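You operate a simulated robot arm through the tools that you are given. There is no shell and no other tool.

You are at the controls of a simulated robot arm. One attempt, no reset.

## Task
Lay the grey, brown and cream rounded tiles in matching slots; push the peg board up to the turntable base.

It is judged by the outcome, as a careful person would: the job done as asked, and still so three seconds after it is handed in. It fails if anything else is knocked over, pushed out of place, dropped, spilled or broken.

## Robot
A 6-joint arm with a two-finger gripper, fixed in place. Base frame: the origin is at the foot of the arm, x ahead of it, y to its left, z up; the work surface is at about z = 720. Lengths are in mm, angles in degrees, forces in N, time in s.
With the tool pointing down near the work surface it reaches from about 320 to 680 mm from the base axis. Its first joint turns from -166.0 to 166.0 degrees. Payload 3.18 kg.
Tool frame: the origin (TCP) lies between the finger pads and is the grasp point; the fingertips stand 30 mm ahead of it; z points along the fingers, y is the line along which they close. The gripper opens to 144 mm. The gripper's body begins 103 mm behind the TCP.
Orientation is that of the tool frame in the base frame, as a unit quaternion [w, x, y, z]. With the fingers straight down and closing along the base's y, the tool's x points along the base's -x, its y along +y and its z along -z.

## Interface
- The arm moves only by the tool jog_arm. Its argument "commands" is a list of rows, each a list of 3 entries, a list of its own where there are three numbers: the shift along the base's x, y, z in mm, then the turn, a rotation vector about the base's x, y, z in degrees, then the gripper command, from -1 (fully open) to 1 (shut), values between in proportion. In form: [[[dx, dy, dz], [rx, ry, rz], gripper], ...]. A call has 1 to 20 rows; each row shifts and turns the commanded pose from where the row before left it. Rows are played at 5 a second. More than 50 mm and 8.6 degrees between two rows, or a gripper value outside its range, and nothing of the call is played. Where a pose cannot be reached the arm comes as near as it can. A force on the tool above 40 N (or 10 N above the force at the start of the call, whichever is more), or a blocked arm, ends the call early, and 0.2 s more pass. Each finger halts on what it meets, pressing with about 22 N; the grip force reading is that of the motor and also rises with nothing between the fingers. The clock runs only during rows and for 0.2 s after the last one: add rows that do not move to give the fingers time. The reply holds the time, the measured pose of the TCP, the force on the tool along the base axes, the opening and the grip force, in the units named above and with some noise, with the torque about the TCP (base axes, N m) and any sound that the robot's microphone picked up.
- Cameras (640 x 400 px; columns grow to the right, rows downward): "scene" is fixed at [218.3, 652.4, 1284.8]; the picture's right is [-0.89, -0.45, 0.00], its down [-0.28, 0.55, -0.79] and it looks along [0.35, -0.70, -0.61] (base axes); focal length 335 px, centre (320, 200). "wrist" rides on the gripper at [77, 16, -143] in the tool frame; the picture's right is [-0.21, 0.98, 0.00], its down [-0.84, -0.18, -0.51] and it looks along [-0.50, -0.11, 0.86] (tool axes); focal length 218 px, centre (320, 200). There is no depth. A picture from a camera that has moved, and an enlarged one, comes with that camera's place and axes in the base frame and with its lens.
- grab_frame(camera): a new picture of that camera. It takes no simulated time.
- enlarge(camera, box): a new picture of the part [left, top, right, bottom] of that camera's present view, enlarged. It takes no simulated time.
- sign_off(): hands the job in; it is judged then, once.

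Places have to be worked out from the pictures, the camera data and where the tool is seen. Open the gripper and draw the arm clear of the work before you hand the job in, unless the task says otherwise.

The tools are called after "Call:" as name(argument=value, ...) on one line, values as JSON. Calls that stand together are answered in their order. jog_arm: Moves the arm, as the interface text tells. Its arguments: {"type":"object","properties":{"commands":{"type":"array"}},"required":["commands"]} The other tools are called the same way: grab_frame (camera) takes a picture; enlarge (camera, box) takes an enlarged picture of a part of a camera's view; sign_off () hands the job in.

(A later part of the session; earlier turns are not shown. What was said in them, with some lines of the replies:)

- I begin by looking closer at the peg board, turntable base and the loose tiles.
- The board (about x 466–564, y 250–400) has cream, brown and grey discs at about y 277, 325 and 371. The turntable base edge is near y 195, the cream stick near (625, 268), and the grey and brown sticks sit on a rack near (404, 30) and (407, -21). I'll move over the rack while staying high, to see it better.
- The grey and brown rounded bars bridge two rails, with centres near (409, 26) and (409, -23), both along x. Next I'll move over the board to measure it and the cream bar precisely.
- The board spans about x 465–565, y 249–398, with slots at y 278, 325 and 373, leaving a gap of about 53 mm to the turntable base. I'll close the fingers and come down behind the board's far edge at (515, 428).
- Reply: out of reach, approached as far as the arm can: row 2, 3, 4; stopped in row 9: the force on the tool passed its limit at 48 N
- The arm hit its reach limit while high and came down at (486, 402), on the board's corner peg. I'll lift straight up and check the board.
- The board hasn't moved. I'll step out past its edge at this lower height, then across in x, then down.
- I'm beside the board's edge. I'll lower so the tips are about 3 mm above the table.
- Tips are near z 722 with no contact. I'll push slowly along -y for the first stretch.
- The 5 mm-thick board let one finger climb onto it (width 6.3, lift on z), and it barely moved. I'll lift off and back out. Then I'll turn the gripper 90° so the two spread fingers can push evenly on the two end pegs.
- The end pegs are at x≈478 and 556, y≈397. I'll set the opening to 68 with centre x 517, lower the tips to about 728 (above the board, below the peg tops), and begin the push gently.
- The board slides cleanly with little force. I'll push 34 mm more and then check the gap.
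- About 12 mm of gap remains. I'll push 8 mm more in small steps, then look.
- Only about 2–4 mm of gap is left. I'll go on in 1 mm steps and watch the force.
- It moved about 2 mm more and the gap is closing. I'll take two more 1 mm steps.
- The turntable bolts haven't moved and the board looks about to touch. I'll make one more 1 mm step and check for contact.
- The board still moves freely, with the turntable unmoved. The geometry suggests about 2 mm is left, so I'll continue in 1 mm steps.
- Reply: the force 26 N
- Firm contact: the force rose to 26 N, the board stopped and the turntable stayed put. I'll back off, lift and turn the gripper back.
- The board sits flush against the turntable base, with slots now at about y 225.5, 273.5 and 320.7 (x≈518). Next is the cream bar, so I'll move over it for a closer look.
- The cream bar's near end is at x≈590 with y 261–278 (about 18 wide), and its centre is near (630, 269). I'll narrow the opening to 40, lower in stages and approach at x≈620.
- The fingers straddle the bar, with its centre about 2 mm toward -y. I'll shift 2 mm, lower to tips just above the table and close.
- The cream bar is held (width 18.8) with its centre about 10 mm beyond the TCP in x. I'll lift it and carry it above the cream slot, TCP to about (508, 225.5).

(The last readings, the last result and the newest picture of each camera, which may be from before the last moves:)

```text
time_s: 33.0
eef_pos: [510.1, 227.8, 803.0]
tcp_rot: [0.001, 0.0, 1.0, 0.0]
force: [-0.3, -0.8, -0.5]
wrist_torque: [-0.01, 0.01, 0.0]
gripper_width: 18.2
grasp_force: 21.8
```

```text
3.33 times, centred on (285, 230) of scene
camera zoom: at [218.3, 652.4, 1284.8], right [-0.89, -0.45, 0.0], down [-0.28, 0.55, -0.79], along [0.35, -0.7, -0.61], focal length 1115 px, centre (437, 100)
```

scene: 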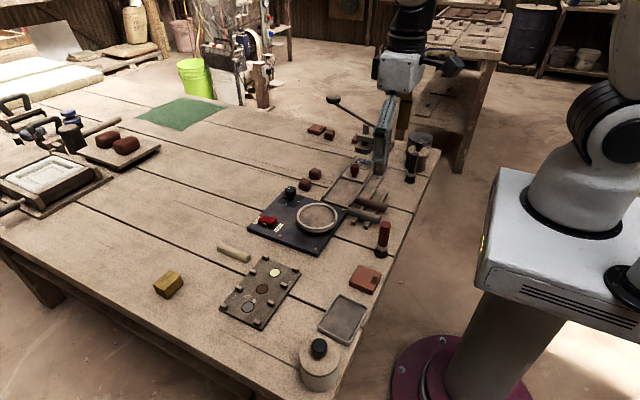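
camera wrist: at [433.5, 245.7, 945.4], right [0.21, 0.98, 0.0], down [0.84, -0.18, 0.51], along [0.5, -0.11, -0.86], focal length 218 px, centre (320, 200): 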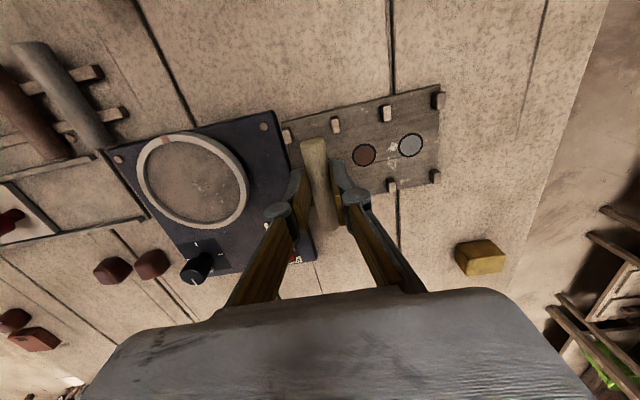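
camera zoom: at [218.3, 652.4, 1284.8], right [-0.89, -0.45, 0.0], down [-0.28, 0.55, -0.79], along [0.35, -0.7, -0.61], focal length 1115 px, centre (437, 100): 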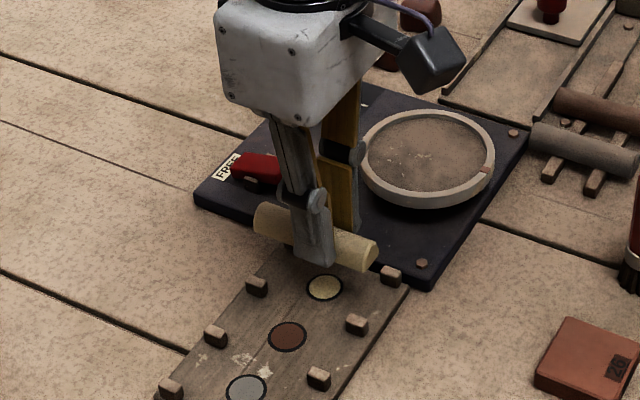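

The bar hangs level over the cream slot, spanning x≈476–563. I'll make a small correction and lower it to just above the board.

Call:
jog_arm(commands=[[[-1.5, -1.5, -10], [0, 0, 0], 1], [[0, 0, -12], [0, 0, 0], 1], [[0, 0, -10], [0, 0, 0], 1], [[0, 0, -6], [0, 0, 0], 1], [[0, 0, 0], [0, 0, 0], 1]])

Call:
grab_frame(camera="wrist")

Call:
enlarge(camera="scene", box=[240, 200, 330, 270])

```text
time_s: 34.2
eef_pos: [508.9, 227.8, 765.7]
tcp_rot: [0.0, 0.0, 1.0, 0.0]
force: [0.0, 0.3, -0.7]
wrist_torque: [0.01, 0.02, 0.01]
gripper_width: 18.3
grasp_force: 21.8
```

```text
taken
camera wrist: at [431.9, 244.5, 907.5], right [0.21, 0.98, 0.0], down [0.84, -0.18, 0.51], along [0.5, -0.11, -0.86], focal length 218 px, centre (320, 200)
```

wrist: 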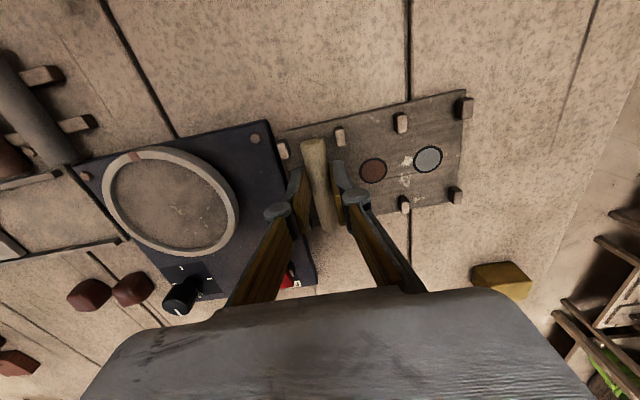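

```text
5.71 times, centred on (285, 235) of scene
camera zoom: at [218.3, 652.4, 1284.8], right [-0.89, -0.45, 0.0], down [-0.28, 0.55, -0.79], along [0.35, -0.7, -0.61], focal length 1912 px, centre (520, 0)
```

zoom: 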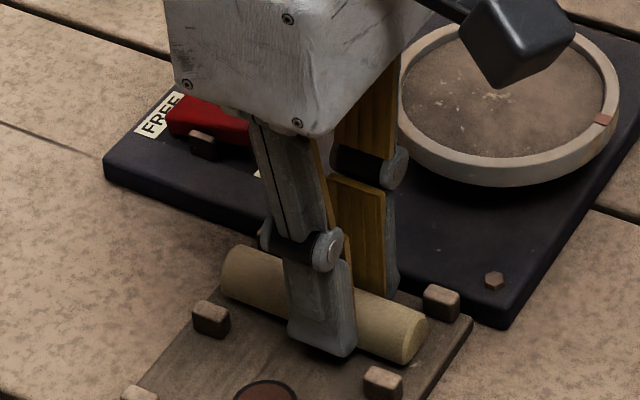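

The bar sits centred between its peg pairs, about 7 mm up. I'll lower it gently to contact.

Call:
jog_arm(commands=[[[0, 0, -3], [0, 0, 0], 1], [[0, 0, -2], [0, 0, 0], 1], [[0, 0, -1], [0, 0, 0], 1], [[0, 0, 0], [0, 0, 0], 1]])

Call:
enlarge(camera="scene", box=[240, 200, 330, 270])

```text
time_s: 35.2
eef_pos: [509.4, 226.8, 759.8]
tcp_rot: [0.002, 0.0, 1.0, 0.001]
force: [-4.7, -2.0, 22.6]
wrist_torque: [-0.04, 0.17, -0.02]
gripper_width: 19.2
grasp_force: 22.1
```

```text
5.71 times, centred on (285, 235) of scene
camera zoom: at [218.3, 652.4, 1284.8], right [-0.89, -0.45, 0.0], down [-0.28, 0.55, -0.79], along [0.35, -0.7, -0.61], focal length 1912 px, centre (520, 0)
```

zoom: 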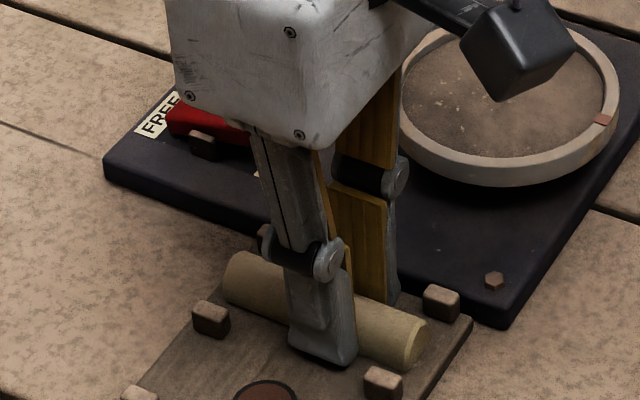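

Contact is made (22 N down). I'll ease up a hair, open only slightly because the turntable is next to the left finger, and then lift.

Call:
jog_arm(commands=[[[0, 0, 0.7], [0, 0, 0], 1], [[0, 0, 0], [0, 0, 0], 0.7], [[0, 0, 0], [0, 0, 0], 0.64], [[0, 0, 0], [0, 0, 0], 0.64], [[0, 0, 8], [0, 0, 0], 0.64], [[0, 0, 15], [0, 0, 0], 0.64], [[0, 0, 25], [0, 0, 0], 0.64], [[0, 0, 30], [0, 0, 0], 0.5]])

Call:
enlarge(camera="scene", box=[220, 200, 340, 290])

Call:
grab_frame(camera="wrist")

```text
time_s: 37.0
eef_pos: [508.8, 225.9, 838.4]
tcp_rot: [0.002, 0.0, 1.0, 0.001]
force: [-0.4, -0.4, 0.3]
wrist_torque: [0.0, 0.02, -0.01]
gripper_width: 35.9
grasp_force: 0.0
```

```text
4.44 times, centred on (280, 245) of scene
camera zoom: at [218.3, 652.4, 1284.8], right [-0.89, -0.45, 0.0], down [-0.28, 0.55, -0.79], along [0.35, -0.7, -0.61], focal length 1487 px, centre (498, 0)
```

zoom: 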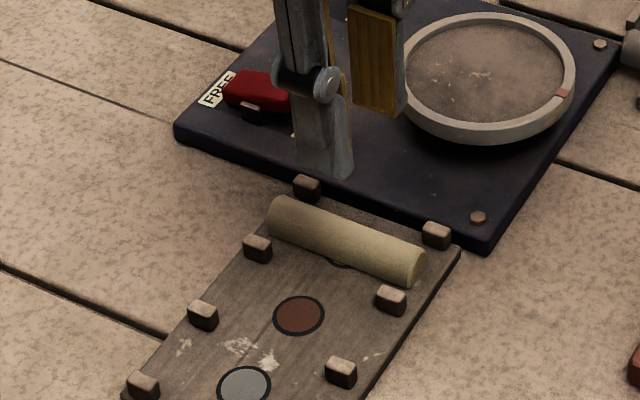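

```text
taken
camera wrist: at [432.3, 243.8, 981.1], right [0.21, 0.98, 0.0], down [0.84, -0.18, 0.51], along [0.5, -0.11, -0.86], focal length 218 px, centre (320, 200)
```

wrist: 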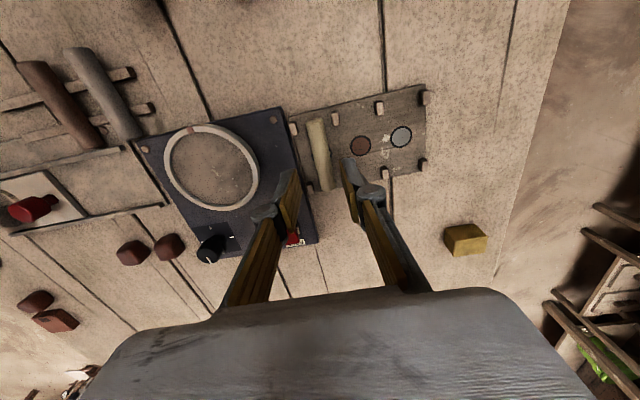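

The cream tile is lying in its slot between the pegs. Now I'll head toward the rack at a safe height to look at the grey bar.

Call:
jog_arm(commands=[[[-12, -20, 20], [0, 0, 0], 0.0], [[-14, -30, 0], [0, 0, 0], 0.0], [[-14, -30, 0], [0, 0, 0], -0.5], [[-14, -30, 0], [0, 0, 0], -1], [[-14, -30, 0], [0, 0, 0], -1], [[-14, -30, 0], [0, 0, 0], -1], [[-14, -30, 0], [0, 0, 0], -1], [[-14, 0, 0], [0, 0, 0], -1], [[0, 0, 0], [0, 0, 0], -1]])

Call:
grab_frame(camera="wrist")

Call:
enlarge(camera="wrist", box=[220, 80, 420, 240])

Call:
enlarge(camera="scene", box=[320, 160, 420, 230])

```text
time_s: 39.0
eef_pos: [396.2, 25.2, 858.4]
tcp_rot: [0.001, 0.0, 1.0, 0.0]
force: [0.8, 0.6, -0.7]
wrist_torque: [-0.02, 0.01, 0.01]
gripper_width: 143.9
grasp_force: 0.2
```

```text
taken
camera wrist: at [320.9, 42.4, 999.6], right [0.21, 0.98, 0.0], down [0.84, -0.18, 0.51], along [0.5, -0.11, -0.86], focal length 218 px, centre (320, 200)
```

wrist: 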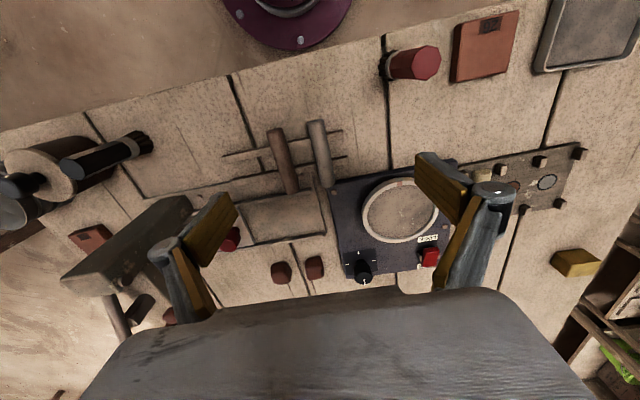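

```text
2.50 times, centred on (320, 160) of wrist
camera zoom: at [320.9, 42.4, 999.6], right [0.21, 0.98, 0.0], down [0.84, -0.18, 0.51], along [0.5, -0.11, -0.86], focal length 546 px, centre (320, 300)
```

zoom: 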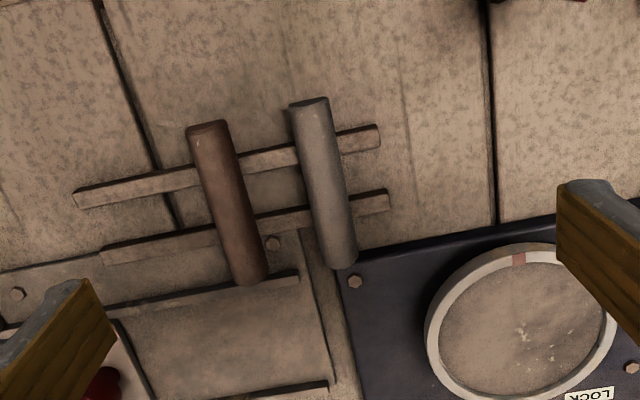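

```text
5.71 times, centred on (370, 195) of scene
camera zoom: at [218.3, 652.4, 1284.8], right [-0.89, -0.45, 0.0], down [-0.28, 0.55, -0.79], along [0.35, -0.7, -0.61], focal length 1912 px, centre (34, 229)
```

zoom: 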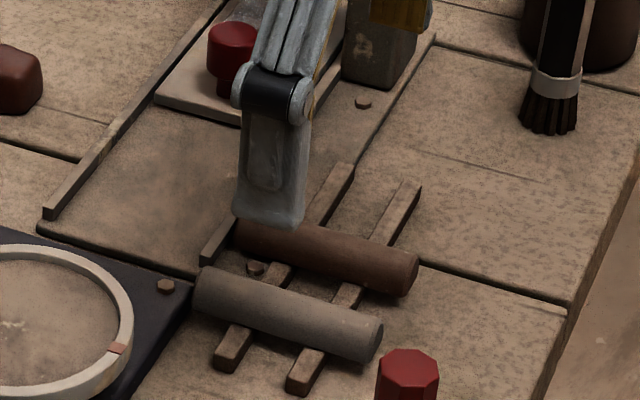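

The grey bar spans x 369–454 at y≈26.3 and brown lies at y≈-25, both on rails whose tops are near z 729–730. I'll narrow the opening to 38 and descend over grey's middle, keeping the tips just above the rails.

Call:
jog_arm(commands=[[[14, 1, 0], [0, 0, 0], 0.472], [[0, 0, -20], [0, 0, 0], 0.472], [[0, 0, -30], [0, 0, 0], 0.472], [[0, 0, -20], [0, 0, 0], 0.472], [[0, 0, -10], [0, 0, 0], 0.472], [[0, 0, 0], [0, 0, 0], 0.472]])

Call:
grab_frame(camera="wrist")

Call:
enlarge(camera="scene", box=[320, 160, 420, 230])

```text
time_s: 40.5
eef_pos: [411.6, 27.5, 778.7]
tcp_rot: [0.001, 0.0, 1.0, 0.0]
force: [0.0, 0.4, 0.3]
wrist_torque: [-0.01, -0.02, 0.01]
gripper_width: 38.1
grasp_force: 0.1
```

```text
taken
camera wrist: at [334.6, 44.8, 919.9], right [0.21, 0.98, 0.0], down [0.84, -0.18, 0.51], along [0.5, -0.11, -0.86], focal length 218 px, centre (320, 200)
```

wrist: 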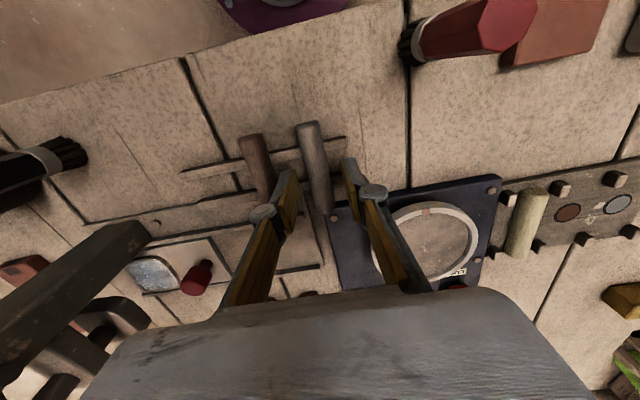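

```text
5.71 times, centred on (370, 195) of scene
camera zoom: at [218.3, 652.4, 1284.8], right [-0.89, -0.45, 0.0], down [-0.28, 0.55, -0.79], along [0.35, -0.7, -0.61], focal length 1912 px, centre (34, 229)
```

zoom: 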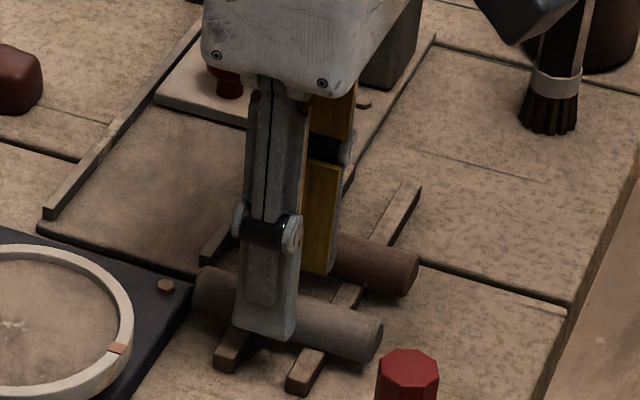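

The fingers are above the grey bar. I'll enlarge the wrist view to check centring before the last descent.

Call:
enlarge(camera="wrist", box=[260, 110, 380, 210])

```text
4.00 times, centred on (320, 160) of wrist
camera zoom: at [334.6, 44.8, 919.9], right [0.21, 0.98, 0.0], down [0.84, -0.18, 0.51], along [0.5, -0.11, -0.86], focal length 873 px, centre (320, 360)
```

zoom: 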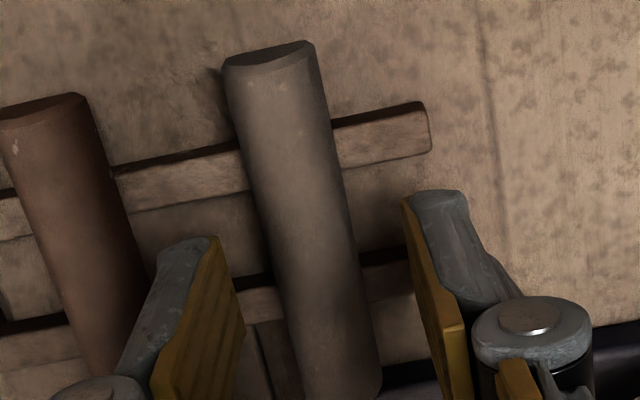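

The grey bar's centre is about 3 mm toward -y. I'll shift 3 mm, lower to tips at about 733 and close gently.

Call:
jog_arm(commands=[[[0, -3, 0], [0, 0, 0], 0.472], [[0, 0, -8], [0, 0, 0], 0.472], [[0, 0, -5], [0, 0, 0], 0.472], [[0, 0, -3], [0, 0, 0], 0.472], [[0, 0, 0], [0, 0, 0], 0.472]])

Call:
enlarge(camera="scene", box=[330, 180, 390, 225])

```text
time_s: 41.6
eef_pos: [412.7, 24.3, 762.1]
tcp_rot: [0.0, 0.0, 1.0, 0.0]
force: [0.3, -0.9, 0.7]
wrist_torque: [-0.02, 0.0, -0.02]
gripper_width: 37.9
grasp_force: 0.2
```

```text
8.89 times, centred on (360, 202) of scene
camera zoom: at [218.3, 652.4, 1284.8], right [-0.89, -0.45, 0.0], down [-0.28, 0.55, -0.79], along [0.35, -0.7, -0.61], focal length 2974 px, centre (-36, 178)
```

zoom: 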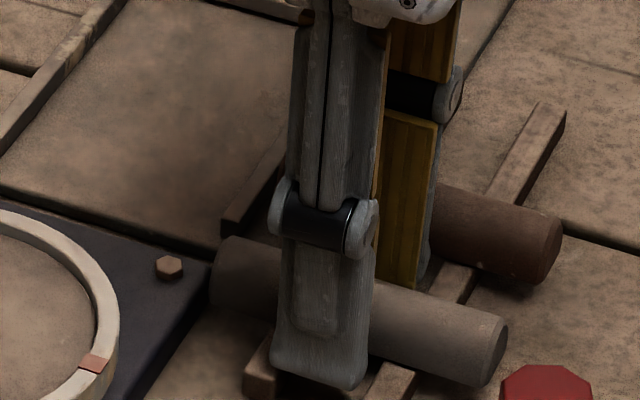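

There's no contact and the tips are just above the rails. I'll close on the grey bar and lift slightly.

Call:
jog_arm(commands=[[[0, 0, -1], [0, 0, 0], 0.472], [[0, 0, 0], [0, 0, 0], 0.6], [[0, 0, 0], [0, 0, 0], 0.75], [[0, 0, 0], [0, 0, 0], 1], [[0, 0, 0], [0, 0, 0], 1], [[0, 0, 5], [0, 0, 0], 1], [[0, 0, 10], [0, 0, 0], 1], [[0, 0, 0], [0, 0, 0], 1]])

Call:
enlarge(camera="scene", box=[320, 160, 420, 230])

Call:
grab_frame(camera="wrist")

```text
time_s: 43.5
eef_pos: [412.6, 22.7, 776.7]
tcp_rot: [0.0, 0.0, 1.0, -0.001]
force: [0.3, -0.3, -0.9]
wrist_torque: [0.04, 0.0, 0.03]
gripper_width: 19.1
grasp_force: 22.1
```

```text
5.71 times, centred on (370, 195) of scene
camera zoom: at [218.3, 652.4, 1284.8], right [-0.89, -0.45, 0.0], down [-0.28, 0.55, -0.79], along [0.35, -0.7, -0.61], focal length 1912 px, centre (34, 229)
```

zoom: 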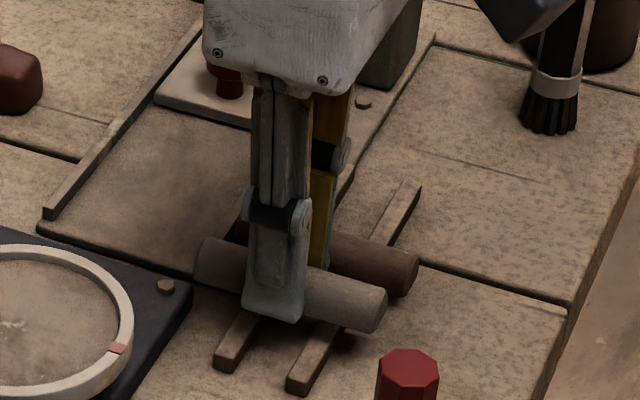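

```text
taken
camera wrist: at [335.8, 40.9, 918.3], right [0.21, 0.98, 0.0], down [0.84, -0.18, 0.51], along [0.5, -0.11, -0.86], focal length 218 px, centre (320, 200)
```

wrist: 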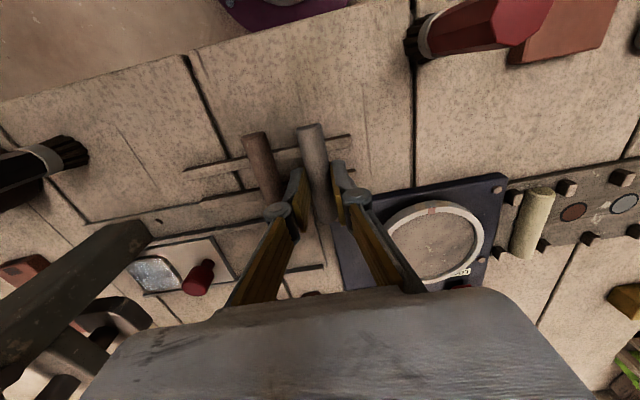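

The grey bar is lifted cleanly and nearly centred on the TCP. I'll raise it and carry it over to above the grey slot (about 519, 321).

Call:
jog_arm(commands=[[[0, 0, 25], [0, 0, 0], 1], [[0, 0, 35], [0, 0, 0], 1], [[13, 33, 0], [0, 0, 0], 1], [[13, 33, 0], [0, 0, 0], 1], [[13, 33, 0], [0, 0, 0], 1], [[13, 33, 0], [0, 0, 0], 1], [[13, 33, 0], [0, 0, 0], 1], [[13, 33, 0], [0, 0, 0], 1], [[13, 33, 0], [0, 0, 0], 1], [[13, 33, 0], [0, 0, 0], 1], [[2, 34, 0], [0, 0, 0], 1], [[0, 0, -20], [0, 0, 0], 1], [[0, 0, 0], [0, 0, 0], 1]])

Call:
grab_frame(camera="wrist")

Call:
enlarge(camera="wrist", box=[180, 60, 380, 220])

Call:
enlarge(camera="scene", box=[210, 200, 330, 300])

```text
time_s: 46.2
eef_pos: [517.0, 322.3, 814.2]
tcp_rot: [0.001, 0.0, 1.0, 0.0]
force: [-0.2, 0.6, -0.7]
wrist_torque: [0.0, 0.01, 0.01]
gripper_width: 18.9
grasp_force: 21.6
```

```text
taken
camera wrist: at [439.9, 339.4, 956.9], right [0.21, 0.98, 0.0], down [0.84, -0.18, 0.51], along [0.5, -0.11, -0.86], focal length 218 px, centre (320, 200)
```

wrist: 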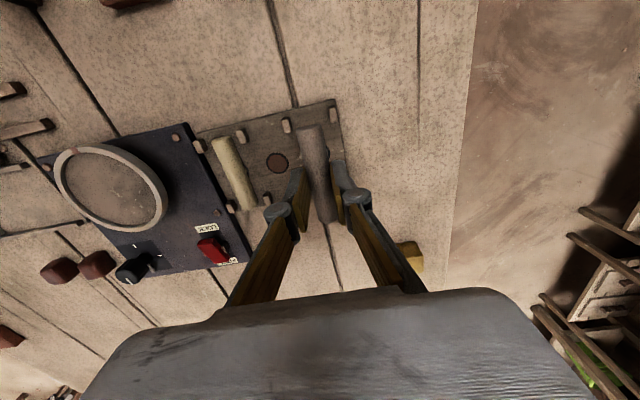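

```text
2.50 times, centred on (280, 140) of wrist
camera zoom: at [439.9, 339.4, 956.9], right [0.21, 0.98, 0.0], down [0.84, -0.18, 0.51], along [0.5, -0.11, -0.86], focal length 546 px, centre (420, 350)
```

zoom: 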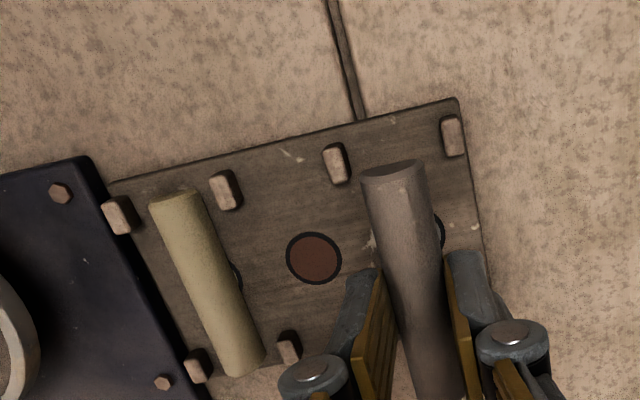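

```text
4.00 times, centred on (270, 250) of scene
camera zoom: at [218.3, 652.4, 1284.8], right [-0.89, -0.45, 0.0], down [-0.28, 0.55, -0.79], along [0.35, -0.7, -0.61], focal length 1338 px, centre (520, 0)
```

zoom: 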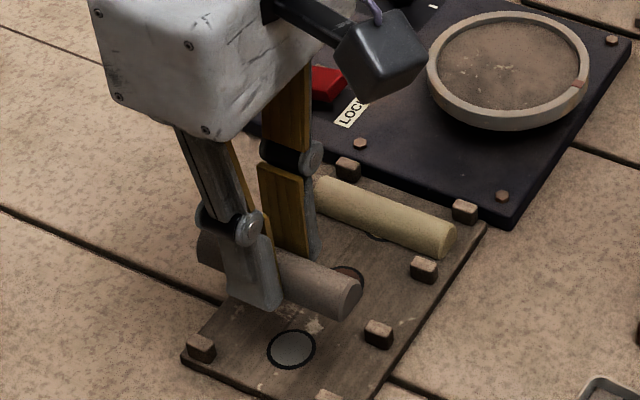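

The board is unmoved (brown disc at y≈273), so the grey slot is at about (517, 320.6). I'll make a slight correction and lower.

Call:
jog_arm(commands=[[[1.5, -1, -15], [0, 0, 0], 1], [[0, 0, -15], [0, 0, 0], 1], [[0, 0, -10], [0, 0, 0], 1], [[0, 0, -6], [0, 0, 0], 1], [[0, 0, 0], [0, 0, 0], 1]])

Call:
enlarge(camera="scene", box=[210, 210, 315, 280])

Call:
enlarge(camera="scene", box=[210, 250, 315, 340])

Call:
grab_frame(camera="wrist")

```text
time_s: 47.5
eef_pos: [518.6, 321.1, 767.8]
tcp_rot: [0.001, 0.0, 1.0, 0.0]
force: [-0.7, -0.6, -0.5]
wrist_torque: [0.01, -0.01, 0.03]
gripper_width: 18.9
grasp_force: 21.7
```

```text
5.71 times, centred on (262, 245) of scene
camera zoom: at [218.3, 652.4, 1284.8], right [-0.89, -0.45, 0.0], down [-0.28, 0.55, -0.79], along [0.35, -0.7, -0.61], focal length 1912 px, centre (649, -57)
```

zoom: 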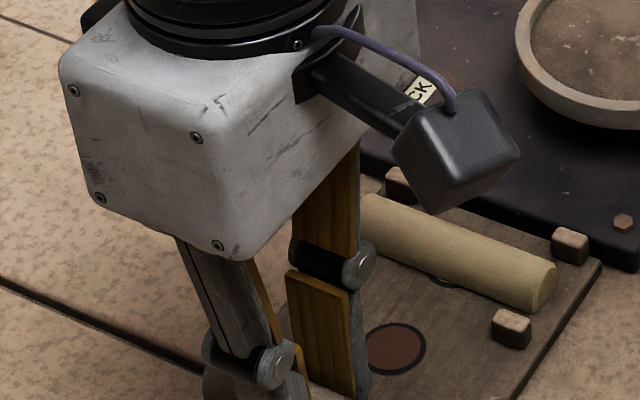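

```text
4.44 times, centred on (262, 295) of scene
camera zoom: at [218.3, 652.4, 1284.8], right [-0.89, -0.45, 0.0], down [-0.28, 0.55, -0.79], along [0.35, -0.7, -0.61], focal length 1487 px, centre (576, -222)
```

zoom: 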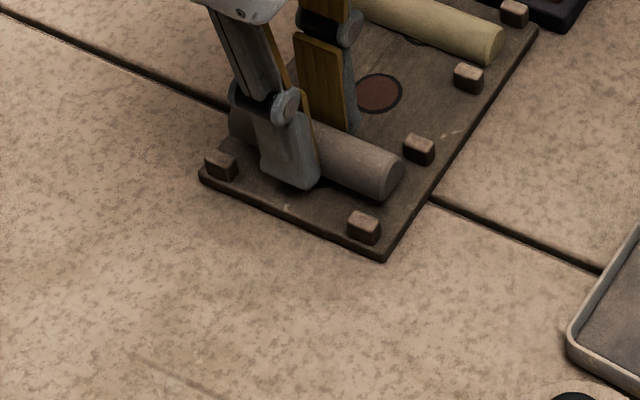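

```text
taken
camera wrist: at [442.1, 338.9, 910.2], right [0.21, 0.98, 0.0], down [0.84, -0.18, 0.51], along [0.5, -0.11, -0.86], focal length 218 px, centre (320, 200)
```

wrist: 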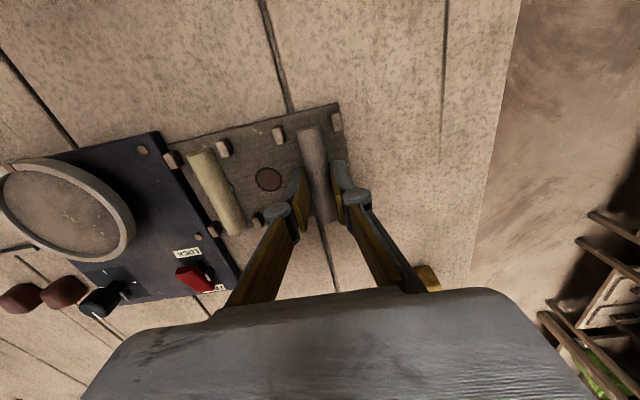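

Grey is centred between its peg pairs. I'll lower it to contact in small steps.

Call:
jog_arm(commands=[[[0, 0, -4], [0, 0, 0], 1], [[0, 0, -2], [0, 0, 0], 1], [[0, 0, -1.5], [0, 0, 0], 1], [[0, 0, 0], [0, 0, 0], 1]])

```text
time_s: 48.5
eef_pos: [519.2, 320.7, 762.0]
tcp_rot: [0.001, 0.0, 1.0, 0.0]
force: [0.3, -0.6, -1.4]
wrist_torque: [0.04, 0.02, -0.01]
gripper_width: 19.2
grasp_force: 22.4
```

Call:
jog_arm(commands=[[[0, 0, -1], [0, 0, 0], 1], [[0, 0, -1], [0, 0, 0], 1], [[0, 0, 0], [0, 0, 0], 1]])

```text
time_s: 49.2
eef_pos: [518.5, 321.1, 760.2]
tcp_rot: [0.001, 0.0, 1.0, 0.0]
force: [-0.1, -1.0, -0.4]
wrist_torque: [-0.02, -0.01, 0.01]
gripper_width: 19.1
grasp_force: 22.0
```

There's no contact yet at 760.2, so I'll continue by single millimetres.

Call:
jog_arm(commands=[[[0, 0, -1], [0, 0, 0], 1], [[0, 0, 0], [0, 0, 0], 1]])

Call:
jog_arm(commands=[[[0, 0, -0.7], [0, 0, 0], 1], [[0, 0, 0], [0, 0, 0], 1]])

```text
time_s: 49.9
eef_pos: [520.5, 319.9, 759.1]
tcp_rot: [0.001, 0.0, 1.0, 0.0]
force: [0.6, 0.2, -1.1]
wrist_torque: [0.0, 0.02, 0.0]
gripper_width: 19.1
grasp_force: 21.8
```

```text
time_s: 50.5
eef_pos: [519.7, 321.1, 759.3]
tcp_rot: [0.001, 0.0, 1.0, 0.001]
force: [-1.2, 1.2, 9.0]
wrist_torque: [-0.03, 0.22, -0.02]
gripper_width: 19.4
grasp_force: 22.0
```

Contact (9 N). I'll open slightly and lift away.

Call:
jog_arm(commands=[[[0, 0, 0], [0, 0, 0], 0.7], [[0, 0, 0], [0, 0, 0], 0.6], [[0, 0, 0], [0, 0, 0], 0.6], [[0, 0, 8], [0, 0, 0], 0.6], [[0, 0, 20], [0, 0, 0], 0.6], [[0, 0, 30], [0, 0, 0], 0.6], [[0, 0, 20], [0, 0, 0], 0.5], [[0, 0, 0], [0, 0, 0], 0.5]])

Call:
enlarge(camera="scene", box=[210, 210, 330, 340])

Call:
grab_frame(camera="wrist")

```text
time_s: 52.2
eef_pos: [520.1, 319.4, 838.4]
tcp_rot: [0.0, 0.0, 1.0, -0.001]
force: [-0.1, 0.0, 0.0]
wrist_torque: [0.02, -0.01, -0.05]
gripper_width: 35.9
grasp_force: 0.1
```

```text
3.08 times, centred on (270, 275) of scene
camera zoom: at [218.3, 652.4, 1284.8], right [-0.89, -0.45, 0.0], down [-0.28, 0.55, -0.79], along [0.35, -0.7, -0.61], focal length 1030 px, centre (474, -31)
```

zoom: 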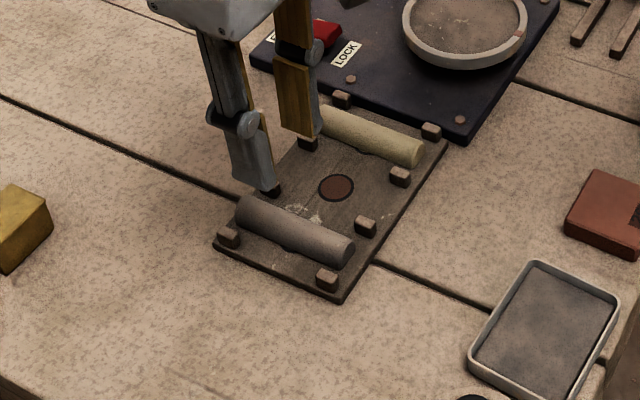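

```text
taken
camera wrist: at [443.2, 337.8, 979.4], right [0.21, 0.98, 0.0], down [0.84, -0.18, 0.51], along [0.5, -0.11, -0.86], focal length 218 px, centre (320, 200)
```

wrist: 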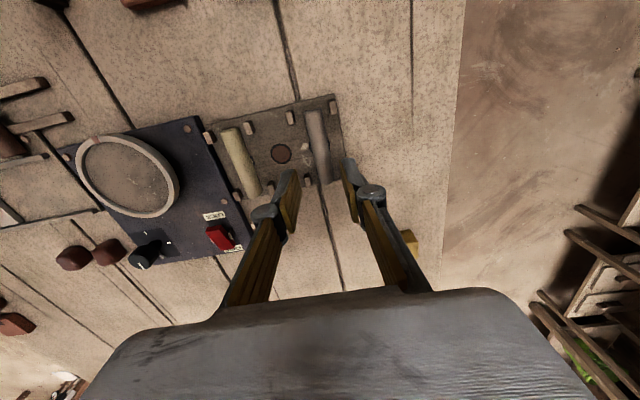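

Grey is in place. Now for the brown bar: I'll travel back at this height to above (412, -26) and check clearance to the tall press on its far side.

Call:
jog_arm(commands=[[[-12, -38, 10], [0, 0, 0], 0.472], [[-12, -38, 0], [0, 0, 0], 0.472], [[-12, -38, 0], [0, 0, 0], 0.472], [[-12, -38, 0], [0, 0, 0], 0.472], [[-12, -38, 0], [0, 0, 0], 0.472], [[-12, -38, 0], [0, 0, 0], 0.472], [[-12, -38, 0], [0, 0, 0], 0.472], [[-12, -38, 0], [0, 0, 0], 0.472], [[-12, -41, 0], [0, 0, 0], 0.472], [[0, 0, 0], [0, 0, 0], 0.472]])

Call:
grab_frame(camera="wrist")

Call:
enlarge(camera="wrist", box=[240, 80, 400, 220])

Call:
enlarge(camera="scene", box=[310, 80, 450, 230])

```text
time_s: 54.5
eef_pos: [409.5, -25.7, 847.2]
tcp_rot: [0.001, 0.0, 1.0, 0.0]
force: [-0.4, -0.4, 0.1]
wrist_torque: [-0.03, -0.03, 0.02]
gripper_width: 38.0
grasp_force: 0.0
```

```text
taken
camera wrist: at [332.8, -7.4, 987.4], right [0.21, 0.98, 0.0], down [0.84, -0.18, 0.51], along [0.5, -0.11, -0.86], focal length 218 px, centre (320, 200)
```

wrist: 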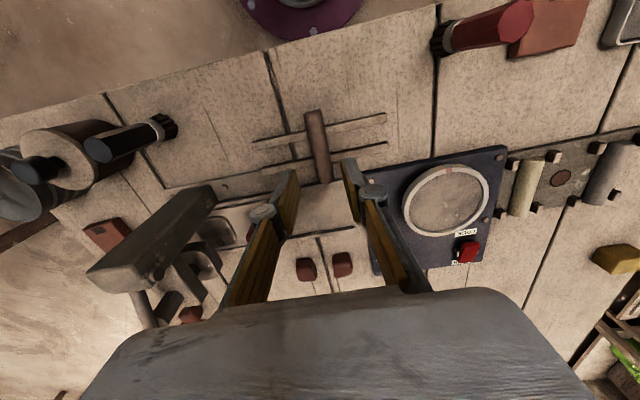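

```text
2.86 times, centred on (320, 150) of wrist
camera zoom: at [332.8, -7.4, 987.4], right [0.21, 0.98, 0.0], down [0.84, -0.18, 0.51], along [0.5, -0.11, -0.86], focal length 624 px, centre (320, 343)
```

zoom: 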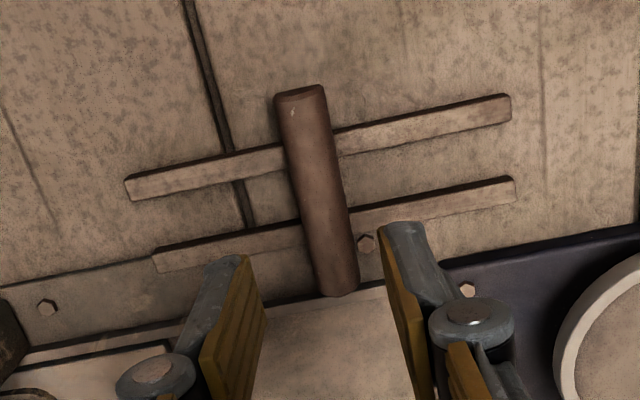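

```text
2.67 times, centred on (380, 155) of scene
camera zoom: at [218.3, 652.4, 1284.8], right [-0.89, -0.45, 0.0], down [-0.28, 0.55, -0.79], along [0.35, -0.7, -0.61], focal length 892 px, centre (160, 320)
```

zoom: 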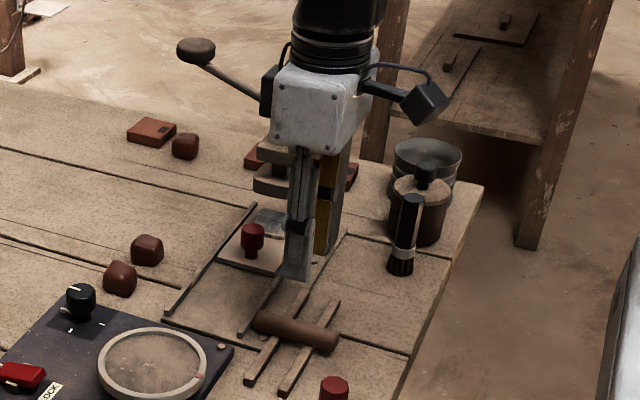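

The press is clear of the gripper by about 50 mm and sits lower than the gripper body. I'll descend over the brown bar to z≈778 and check centring.

Call:
jog_arm(commands=[[[2, -0.5, -20], [0, 0, 0], 0.472], [[0, 0, -25], [0, 0, 0], 0.472], [[0, 0, -15], [0, 0, 0], 0.472], [[0, 0, -9], [0, 0, 0], 0.472], [[0, 0, 0], [0, 0, 0], 0.472]])

Call:
enlarge(camera="wrist", box=[260, 110, 380, 210])

Call:
enlarge(camera="scene", box=[310, 100, 450, 230])

```text
time_s: 55.6
eef_pos: [411.8, -25.3, 776.5]
tcp_rot: [0.0, 0.0, 1.0, 0.001]
force: [-0.2, -0.8, -1.3]
wrist_torque: [-0.02, 0.01, 0.01]
gripper_width: 37.7
grasp_force: 0.0
```

```text
4.00 times, centred on (320, 160) of wrist
camera zoom: at [335.8, -7.0, 919.3], right [0.21, 0.98, 0.0], down [0.84, -0.18, 0.51], along [0.5, -0.11, -0.86], focal length 873 px, centre (320, 360)
```

zoom: 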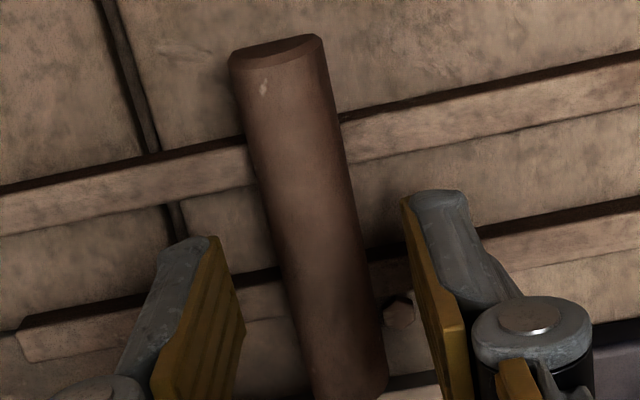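

```text
3.08 times, centred on (380, 165) of scene
camera zoom: at [218.3, 652.4, 1284.8], right [-0.89, -0.45, 0.0], down [-0.28, 0.55, -0.79], along [0.35, -0.7, -0.61], focal length 1030 px, centre (135, 308)
```

zoom: 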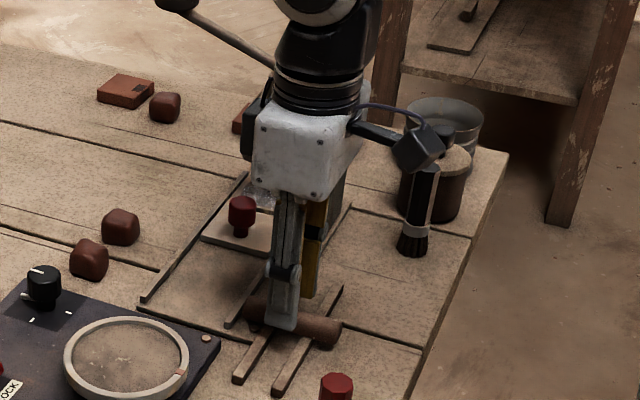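

The brown bar is centred between the fingers. A fixture bolt lies near x 434, so I'll shift 4 mm in -x for clearance, then lower and grip.

Call:
jog_arm(commands=[[[-4, 0, 0], [0, 0, 0], 0.472], [[0, 0, -7], [0, 0, 0], 0.472], [[0, 0, -5], [0, 0, 0], 0.472], [[0, 0, -3], [0, 0, 0], 0.472], [[0, 0, 0], [0, 0, 0], 0.472], [[0, 0, 0], [0, 0, 0], 0.6], [[0, 0, 0], [0, 0, 0], 0.75], [[0, 0, 0], [0, 0, 0], 1], [[0, 0, 0], [0, 0, 0], 1]])

Call:
enlarge(camera="scene", box=[310, 130, 430, 230])

```text
time_s: 57.6
eef_pos: [409.1, -24.7, 760.9]
tcp_rot: [0.001, 0.0, 1.0, 0.0]
force: [0.2, -0.6, 0.3]
wrist_torque: [0.01, 0.01, 0.01]
gripper_width: 18.8
grasp_force: 21.7
```

```text
4.00 times, centred on (370, 180) of scene
camera zoom: at [218.3, 652.4, 1284.8], right [-0.89, -0.45, 0.0], down [-0.28, 0.55, -0.79], along [0.35, -0.7, -0.61], focal length 1338 px, centre (120, 280)
```

zoom: 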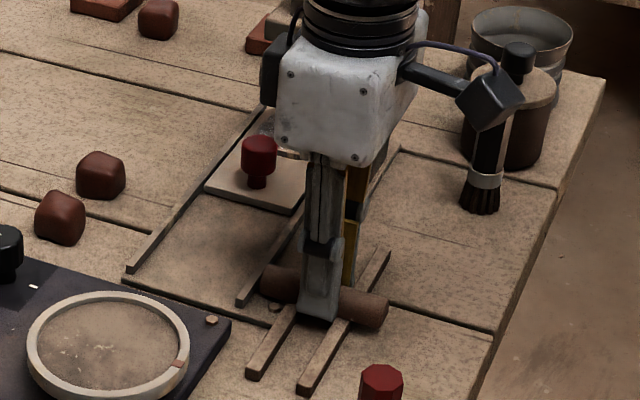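

Brown is gripped (18.8). I'll lift it and carry it to above the brown slot at about (516, 273.5).

Call:
jog_arm(commands=[[[0, 0, 8], [0, 0, 0], 1], [[0, 0, 22], [0, 0, 0], 1], [[0, 0, 30], [0, 0, 0], 1], [[0, 0, 20], [0, 0, 0], 1], [[13, 33, 0], [0, 0, 0], 1], [[13, 33, 0], [0, 0, 0], 1], [[13, 33, 0], [0, 0, 0], 1], [[13, 33, 0], [0, 0, 0], 1], [[13, 33, 0], [0, 0, 0], 1], [[13, 33, 0], [0, 0, 0], 1], [[13, 33, 0], [0, 0, 0], 1], [[13, 33, 0], [0, 0, 0], 1], [[2, 34, 0], [0, 0, 0], 1], [[0, 0, -25], [0, 0, 0], 1], [[0, 0, 0], [0, 0, 0], 1]])

Call:
grab_frame(camera="wrist")

Call:
enlarge(camera="scene", box=[210, 200, 330, 310])

```text
time_s: 60.9
eef_pos: [515.7, 273.5, 819.2]
tcp_rot: [0.001, 0.0, 1.0, -0.001]
force: [0.0, 0.0, -0.2]
wrist_torque: [0.0, -0.02, 0.0]
gripper_width: 18.8
grasp_force: 22.0
```

```text
taken
camera wrist: at [439.5, 291.1, 960.8], right [0.21, 0.98, 0.0], down [0.84, -0.18, 0.51], along [0.5, -0.11, -0.86], focal length 218 px, centre (320, 200)
```

wrist: 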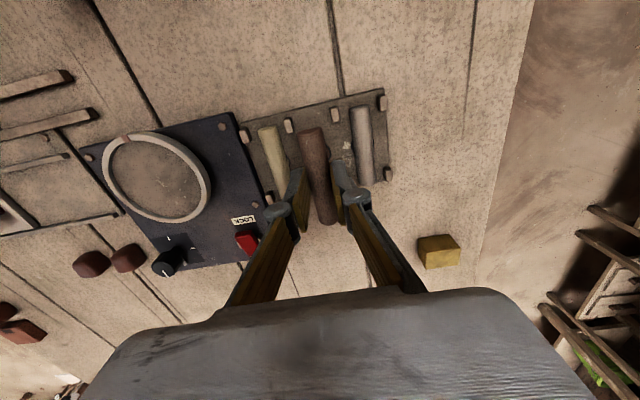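

```text
3.64 times, centred on (270, 255) of scene
camera zoom: at [218.3, 652.4, 1284.8], right [-0.89, -0.45, 0.0], down [-0.28, 0.55, -0.79], along [0.35, -0.7, -0.61], focal length 1217 px, centre (502, 0)
```

zoom: 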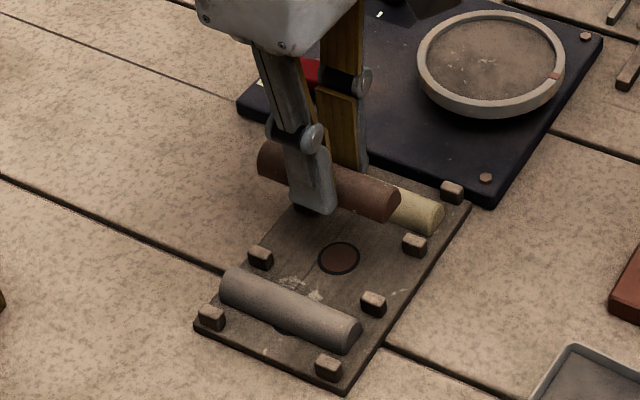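

The neighbouring tiles leave about 19 mm of clearance to each finger. I'll lower toward the slot.

Call:
jog_arm(commands=[[[0, 0, -18], [0, 0, 0], 1], [[0, 0, -16], [0, 0, 0], 1], [[0, 0, -10], [0, 0, 0], 1], [[0, 0, -6], [0, 0, 0], 1], [[0, 0, 0], [0, 0, 0], 1]])

Call:
enlarge(camera="scene", box=[210, 200, 330, 310])

Call:
enlarge(camera="wrist", box=[220, 70, 420, 230])

```text
time_s: 62.0
eef_pos: [515.8, 275.0, 768.5]
tcp_rot: [0.002, 0.0, 1.0, -0.001]
force: [0.4, 0.1, -0.9]
wrist_torque: [-0.08, -0.01, 0.0]
gripper_width: 18.8
grasp_force: 21.5
```

```text
3.64 times, centred on (270, 255) of scene
camera zoom: at [218.3, 652.4, 1284.8], right [-0.89, -0.45, 0.0], down [-0.28, 0.55, -0.79], along [0.35, -0.7, -0.61], focal length 1217 px, centre (502, 0)
```

zoom: 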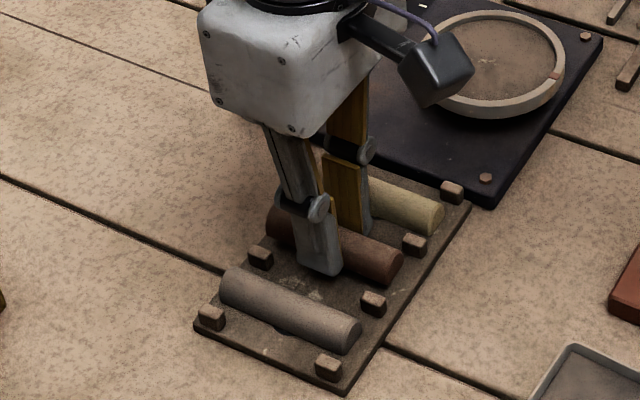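

```text
2.50 times, centred on (320, 150) of wrist
camera zoom: at [440.2, 292.1, 910.1], right [0.21, 0.98, 0.0], down [0.84, -0.18, 0.51], along [0.5, -0.11, -0.86], focal length 546 px, centre (320, 325)
```

zoom: 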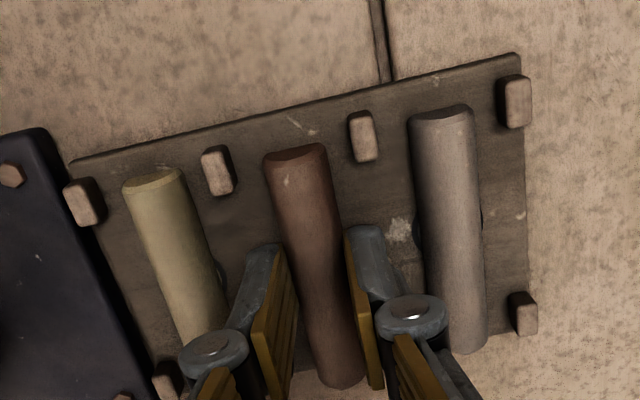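

Brown is well centred. I'll lower in small steps to contact.

Call:
jog_arm(commands=[[[0, 0, -4], [0, 0, 0], 1], [[0, 0, -2], [0, 0, 0], 1], [[0, 0, -1.5], [0, 0, 0], 1], [[0, 0, 0], [0, 0, 0], 1]])

Call:
jog_arm(commands=[[[0, 0, -1], [0, 0, 0], 1], [[0, 0, 0], [0, 0, 0], 1]])

```text
time_s: 63.0
eef_pos: [516.1, 274.2, 759.4]
tcp_rot: [0.002, 0.0, 1.0, 0.0]
force: [0.7, 0.4, 0.4]
wrist_torque: [0.02, -0.01, 0.0]
gripper_width: 18.9
grasp_force: 21.7
```

```text
time_s: 63.6
eef_pos: [516.3, 274.0, 759.9]
tcp_rot: [0.0, 0.0, 1.0, -0.001]
force: [-5.2, -3.3, 15.8]
wrist_torque: [-0.04, 0.25, -0.02]
gripper_width: 18.8
grasp_force: 22.4
```

Contact (16 N). I'll ease slightly, open a little and lift away.

Call:
jog_arm(commands=[[[0, 0, 0.4], [0, 0, 0], 1], [[0, 0, 0], [0, 0, 0], 0.7], [[0, 0, 0], [0, 0, 0], 0.6], [[0, 0, 0], [0, 0, 0], 0.6], [[0, 0, 8], [0, 0, 0], 0.6], [[0, 0, 20], [0, 0, 0], 0.6], [[0, 0, 30], [0, 0, 0], 0.6], [[0, 0, 25], [0, 0, 0], 0.5], [[-30, 20, 20], [0, 0, 0], 0], [[-30, 20, 20], [0, 0, 0], -0.5], [[-30, 20, 20], [0, 0, 0], -1], [[-30, 0, 0], [0, 0, 0], -1], [[-20, 0, 0], [0, 0, 0], -1], [[0, 0, 0], [0, 0, 0], -1]])

Call:
grab_frame(camera="wrist")

Call:
grab_frame(camera="scene")

Call:
enlarge(camera="scene", box=[210, 200, 330, 340])

Call:
enlarge(camera="wrist", box=[220, 130, 420, 290])

```text
time_s: 66.7
eef_pos: [374.7, 332.5, 903.5]
tcp_rot: [0.001, 0.0, 1.0, 0.0]
force: [-0.1, -0.7, -1.6]
wrist_torque: [-0.02, 0.05, -0.02]
gripper_width: 144.1
grasp_force: 0.1
```

```text
taken
camera wrist: at [298.7, 350.7, 1045.8], right [0.21, 0.98, 0.0], down [0.84, -0.18, 0.51], along [0.5, -0.11, -0.86], focal length 218 px, centre (320, 200)
```

wrist: 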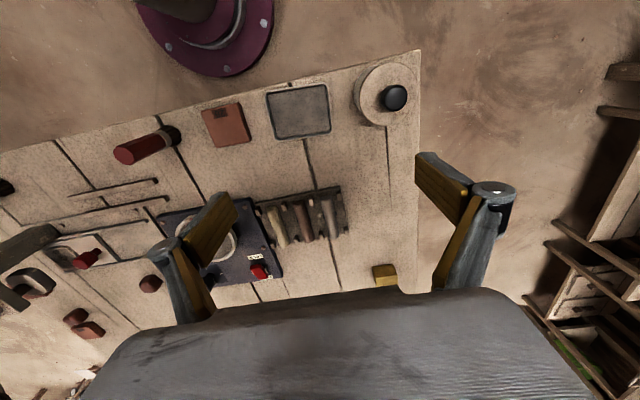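

```text
taken
```

scene: 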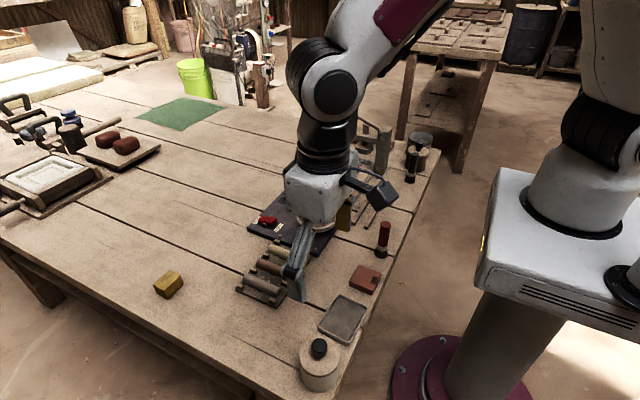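

```text
2.86 times, centred on (270, 270) of scene
camera zoom: at [218.3, 652.4, 1284.8], right [-0.89, -0.45, 0.0], down [-0.28, 0.55, -0.79], along [0.35, -0.7, -0.61], focal length 956 px, centre (463, 0)
```

zoom: 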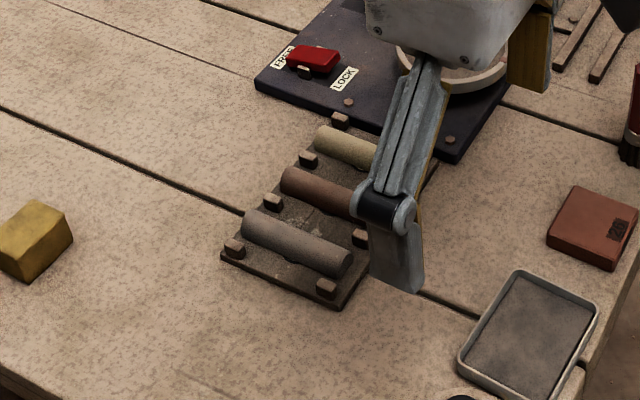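

```text
2.50 times, centred on (320, 210) of wrist
camera zoom: at [298.7, 350.7, 1045.8], right [0.21, 0.98, 0.0], down [0.84, -0.18, 0.51], along [0.5, -0.11, -0.86], focal length 546 px, centre (320, 175)
```

zoom: 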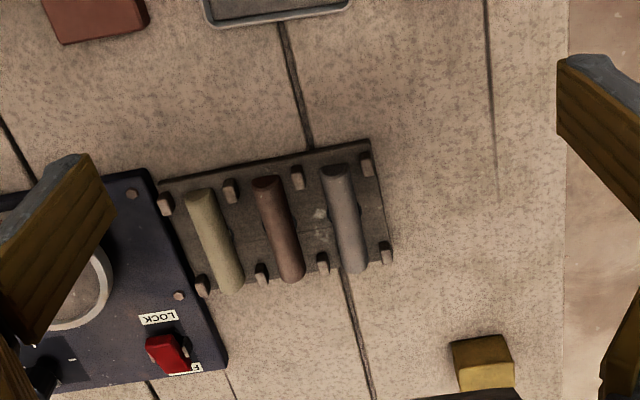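

All three tiles lie in matching slots. I'll draw the arm clear to get an unobstructed view and confirm the board still touches the turntable base.

Call:
jog_arm(commands=[[[0, 0, 35], [0, 0, 0], -1], [[0, 0, 35], [0, 0, 0], -1], [[0, -40, 0], [0, 0, 0], -1], [[0, -40, 0], [0, 0, 0], -1], [[0, -40, 0], [0, 0, 0], -1], [[0, -40, 0], [0, 0, 0], -1], [[0, -40, 0], [0, 0, 0], -1], [[-10, -40, 0], [0, 0, 0], -1], [[0, -40, 0], [0, 0, 0], -1], [[0, 0, 0], [0, 0, 0], -1]])

Call:
grab_frame(camera="scene")

Call:
enlarge(camera="scene", box=[225, 210, 330, 310])

Call:
enlarge(camera="scene", box=[260, 220, 320, 260])

```text
time_s: 68.8
eef_pos: [368.1, 53.8, 973.6]
tcp_rot: [0.001, 0.0, 1.0, 0.001]
force: [0.4, 0.7, -0.5]
wrist_torque: [-0.01, 0.0, 0.04]
gripper_width: 144.0
grasp_force: 0.1
```

```text
taken
```

scene: 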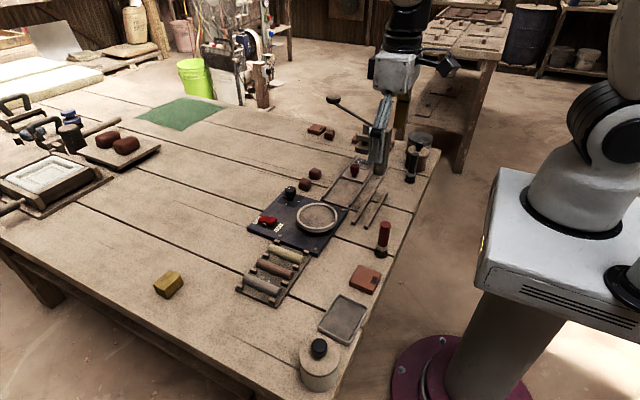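

```text
4.00 times, centred on (278, 260) of scene
camera zoom: at [218.3, 652.4, 1284.8], right [-0.89, -0.45, 0.0], down [-0.28, 0.55, -0.79], along [0.35, -0.7, -0.61], focal length 1338 px, centre (490, -40)
```

zoom: 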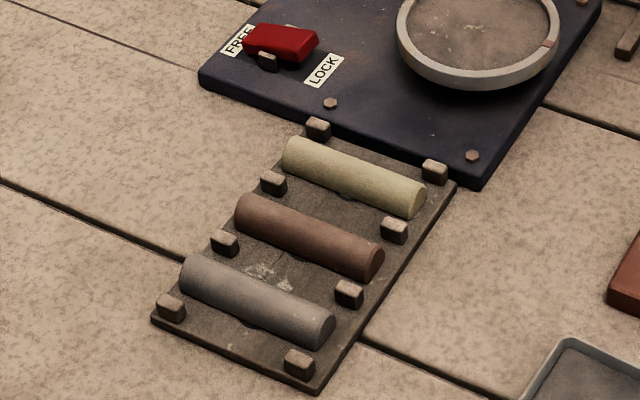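

```text
10.00 times, centred on (290, 240) of scene
camera zoom: at [218.3, 652.4, 1284.8], right [-0.89, -0.45, 0.0], down [-0.28, 0.55, -0.79], along [0.35, -0.7, -0.61], focal length 3346 px, centre (620, -200)
```

zoom: 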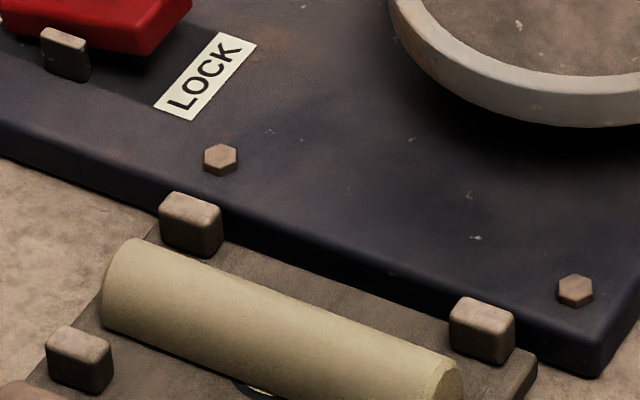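

The board is flush against the turntable base, which hasn't moved, and cream, brown and grey each lie in their matching slots. The gripper is open and clear of the work, so I'm handing the job in.

Call:
sign_off()

```text
The job is handed in.
```

The job is handed in. The grey, brown and cream tiles each lie in their matching slots, and the peg board is pushed up flush against the turntable base.

- **Pushing the board:** I pushed it first, before any tiles were on it. On contact the force rose and the board stopped. In the final pictures the board was still flush and the turntable base was where it started.
- **Tiles:** Each one was set down between its own pair of pegs and stayed in place after release.
- **Missteps:** While positioning for the push, the arm hit its reach limit and the fingers came down on the board's corner, pressing with about 48 N. The first push then slid up onto the board's thin edge. Neither moved the board noticeably or left damage I could see. I then pushed on the two end pegs instead.

Nothing else on the bench looked disturbed in the last pictures. I left the gripper open and clear of the work.
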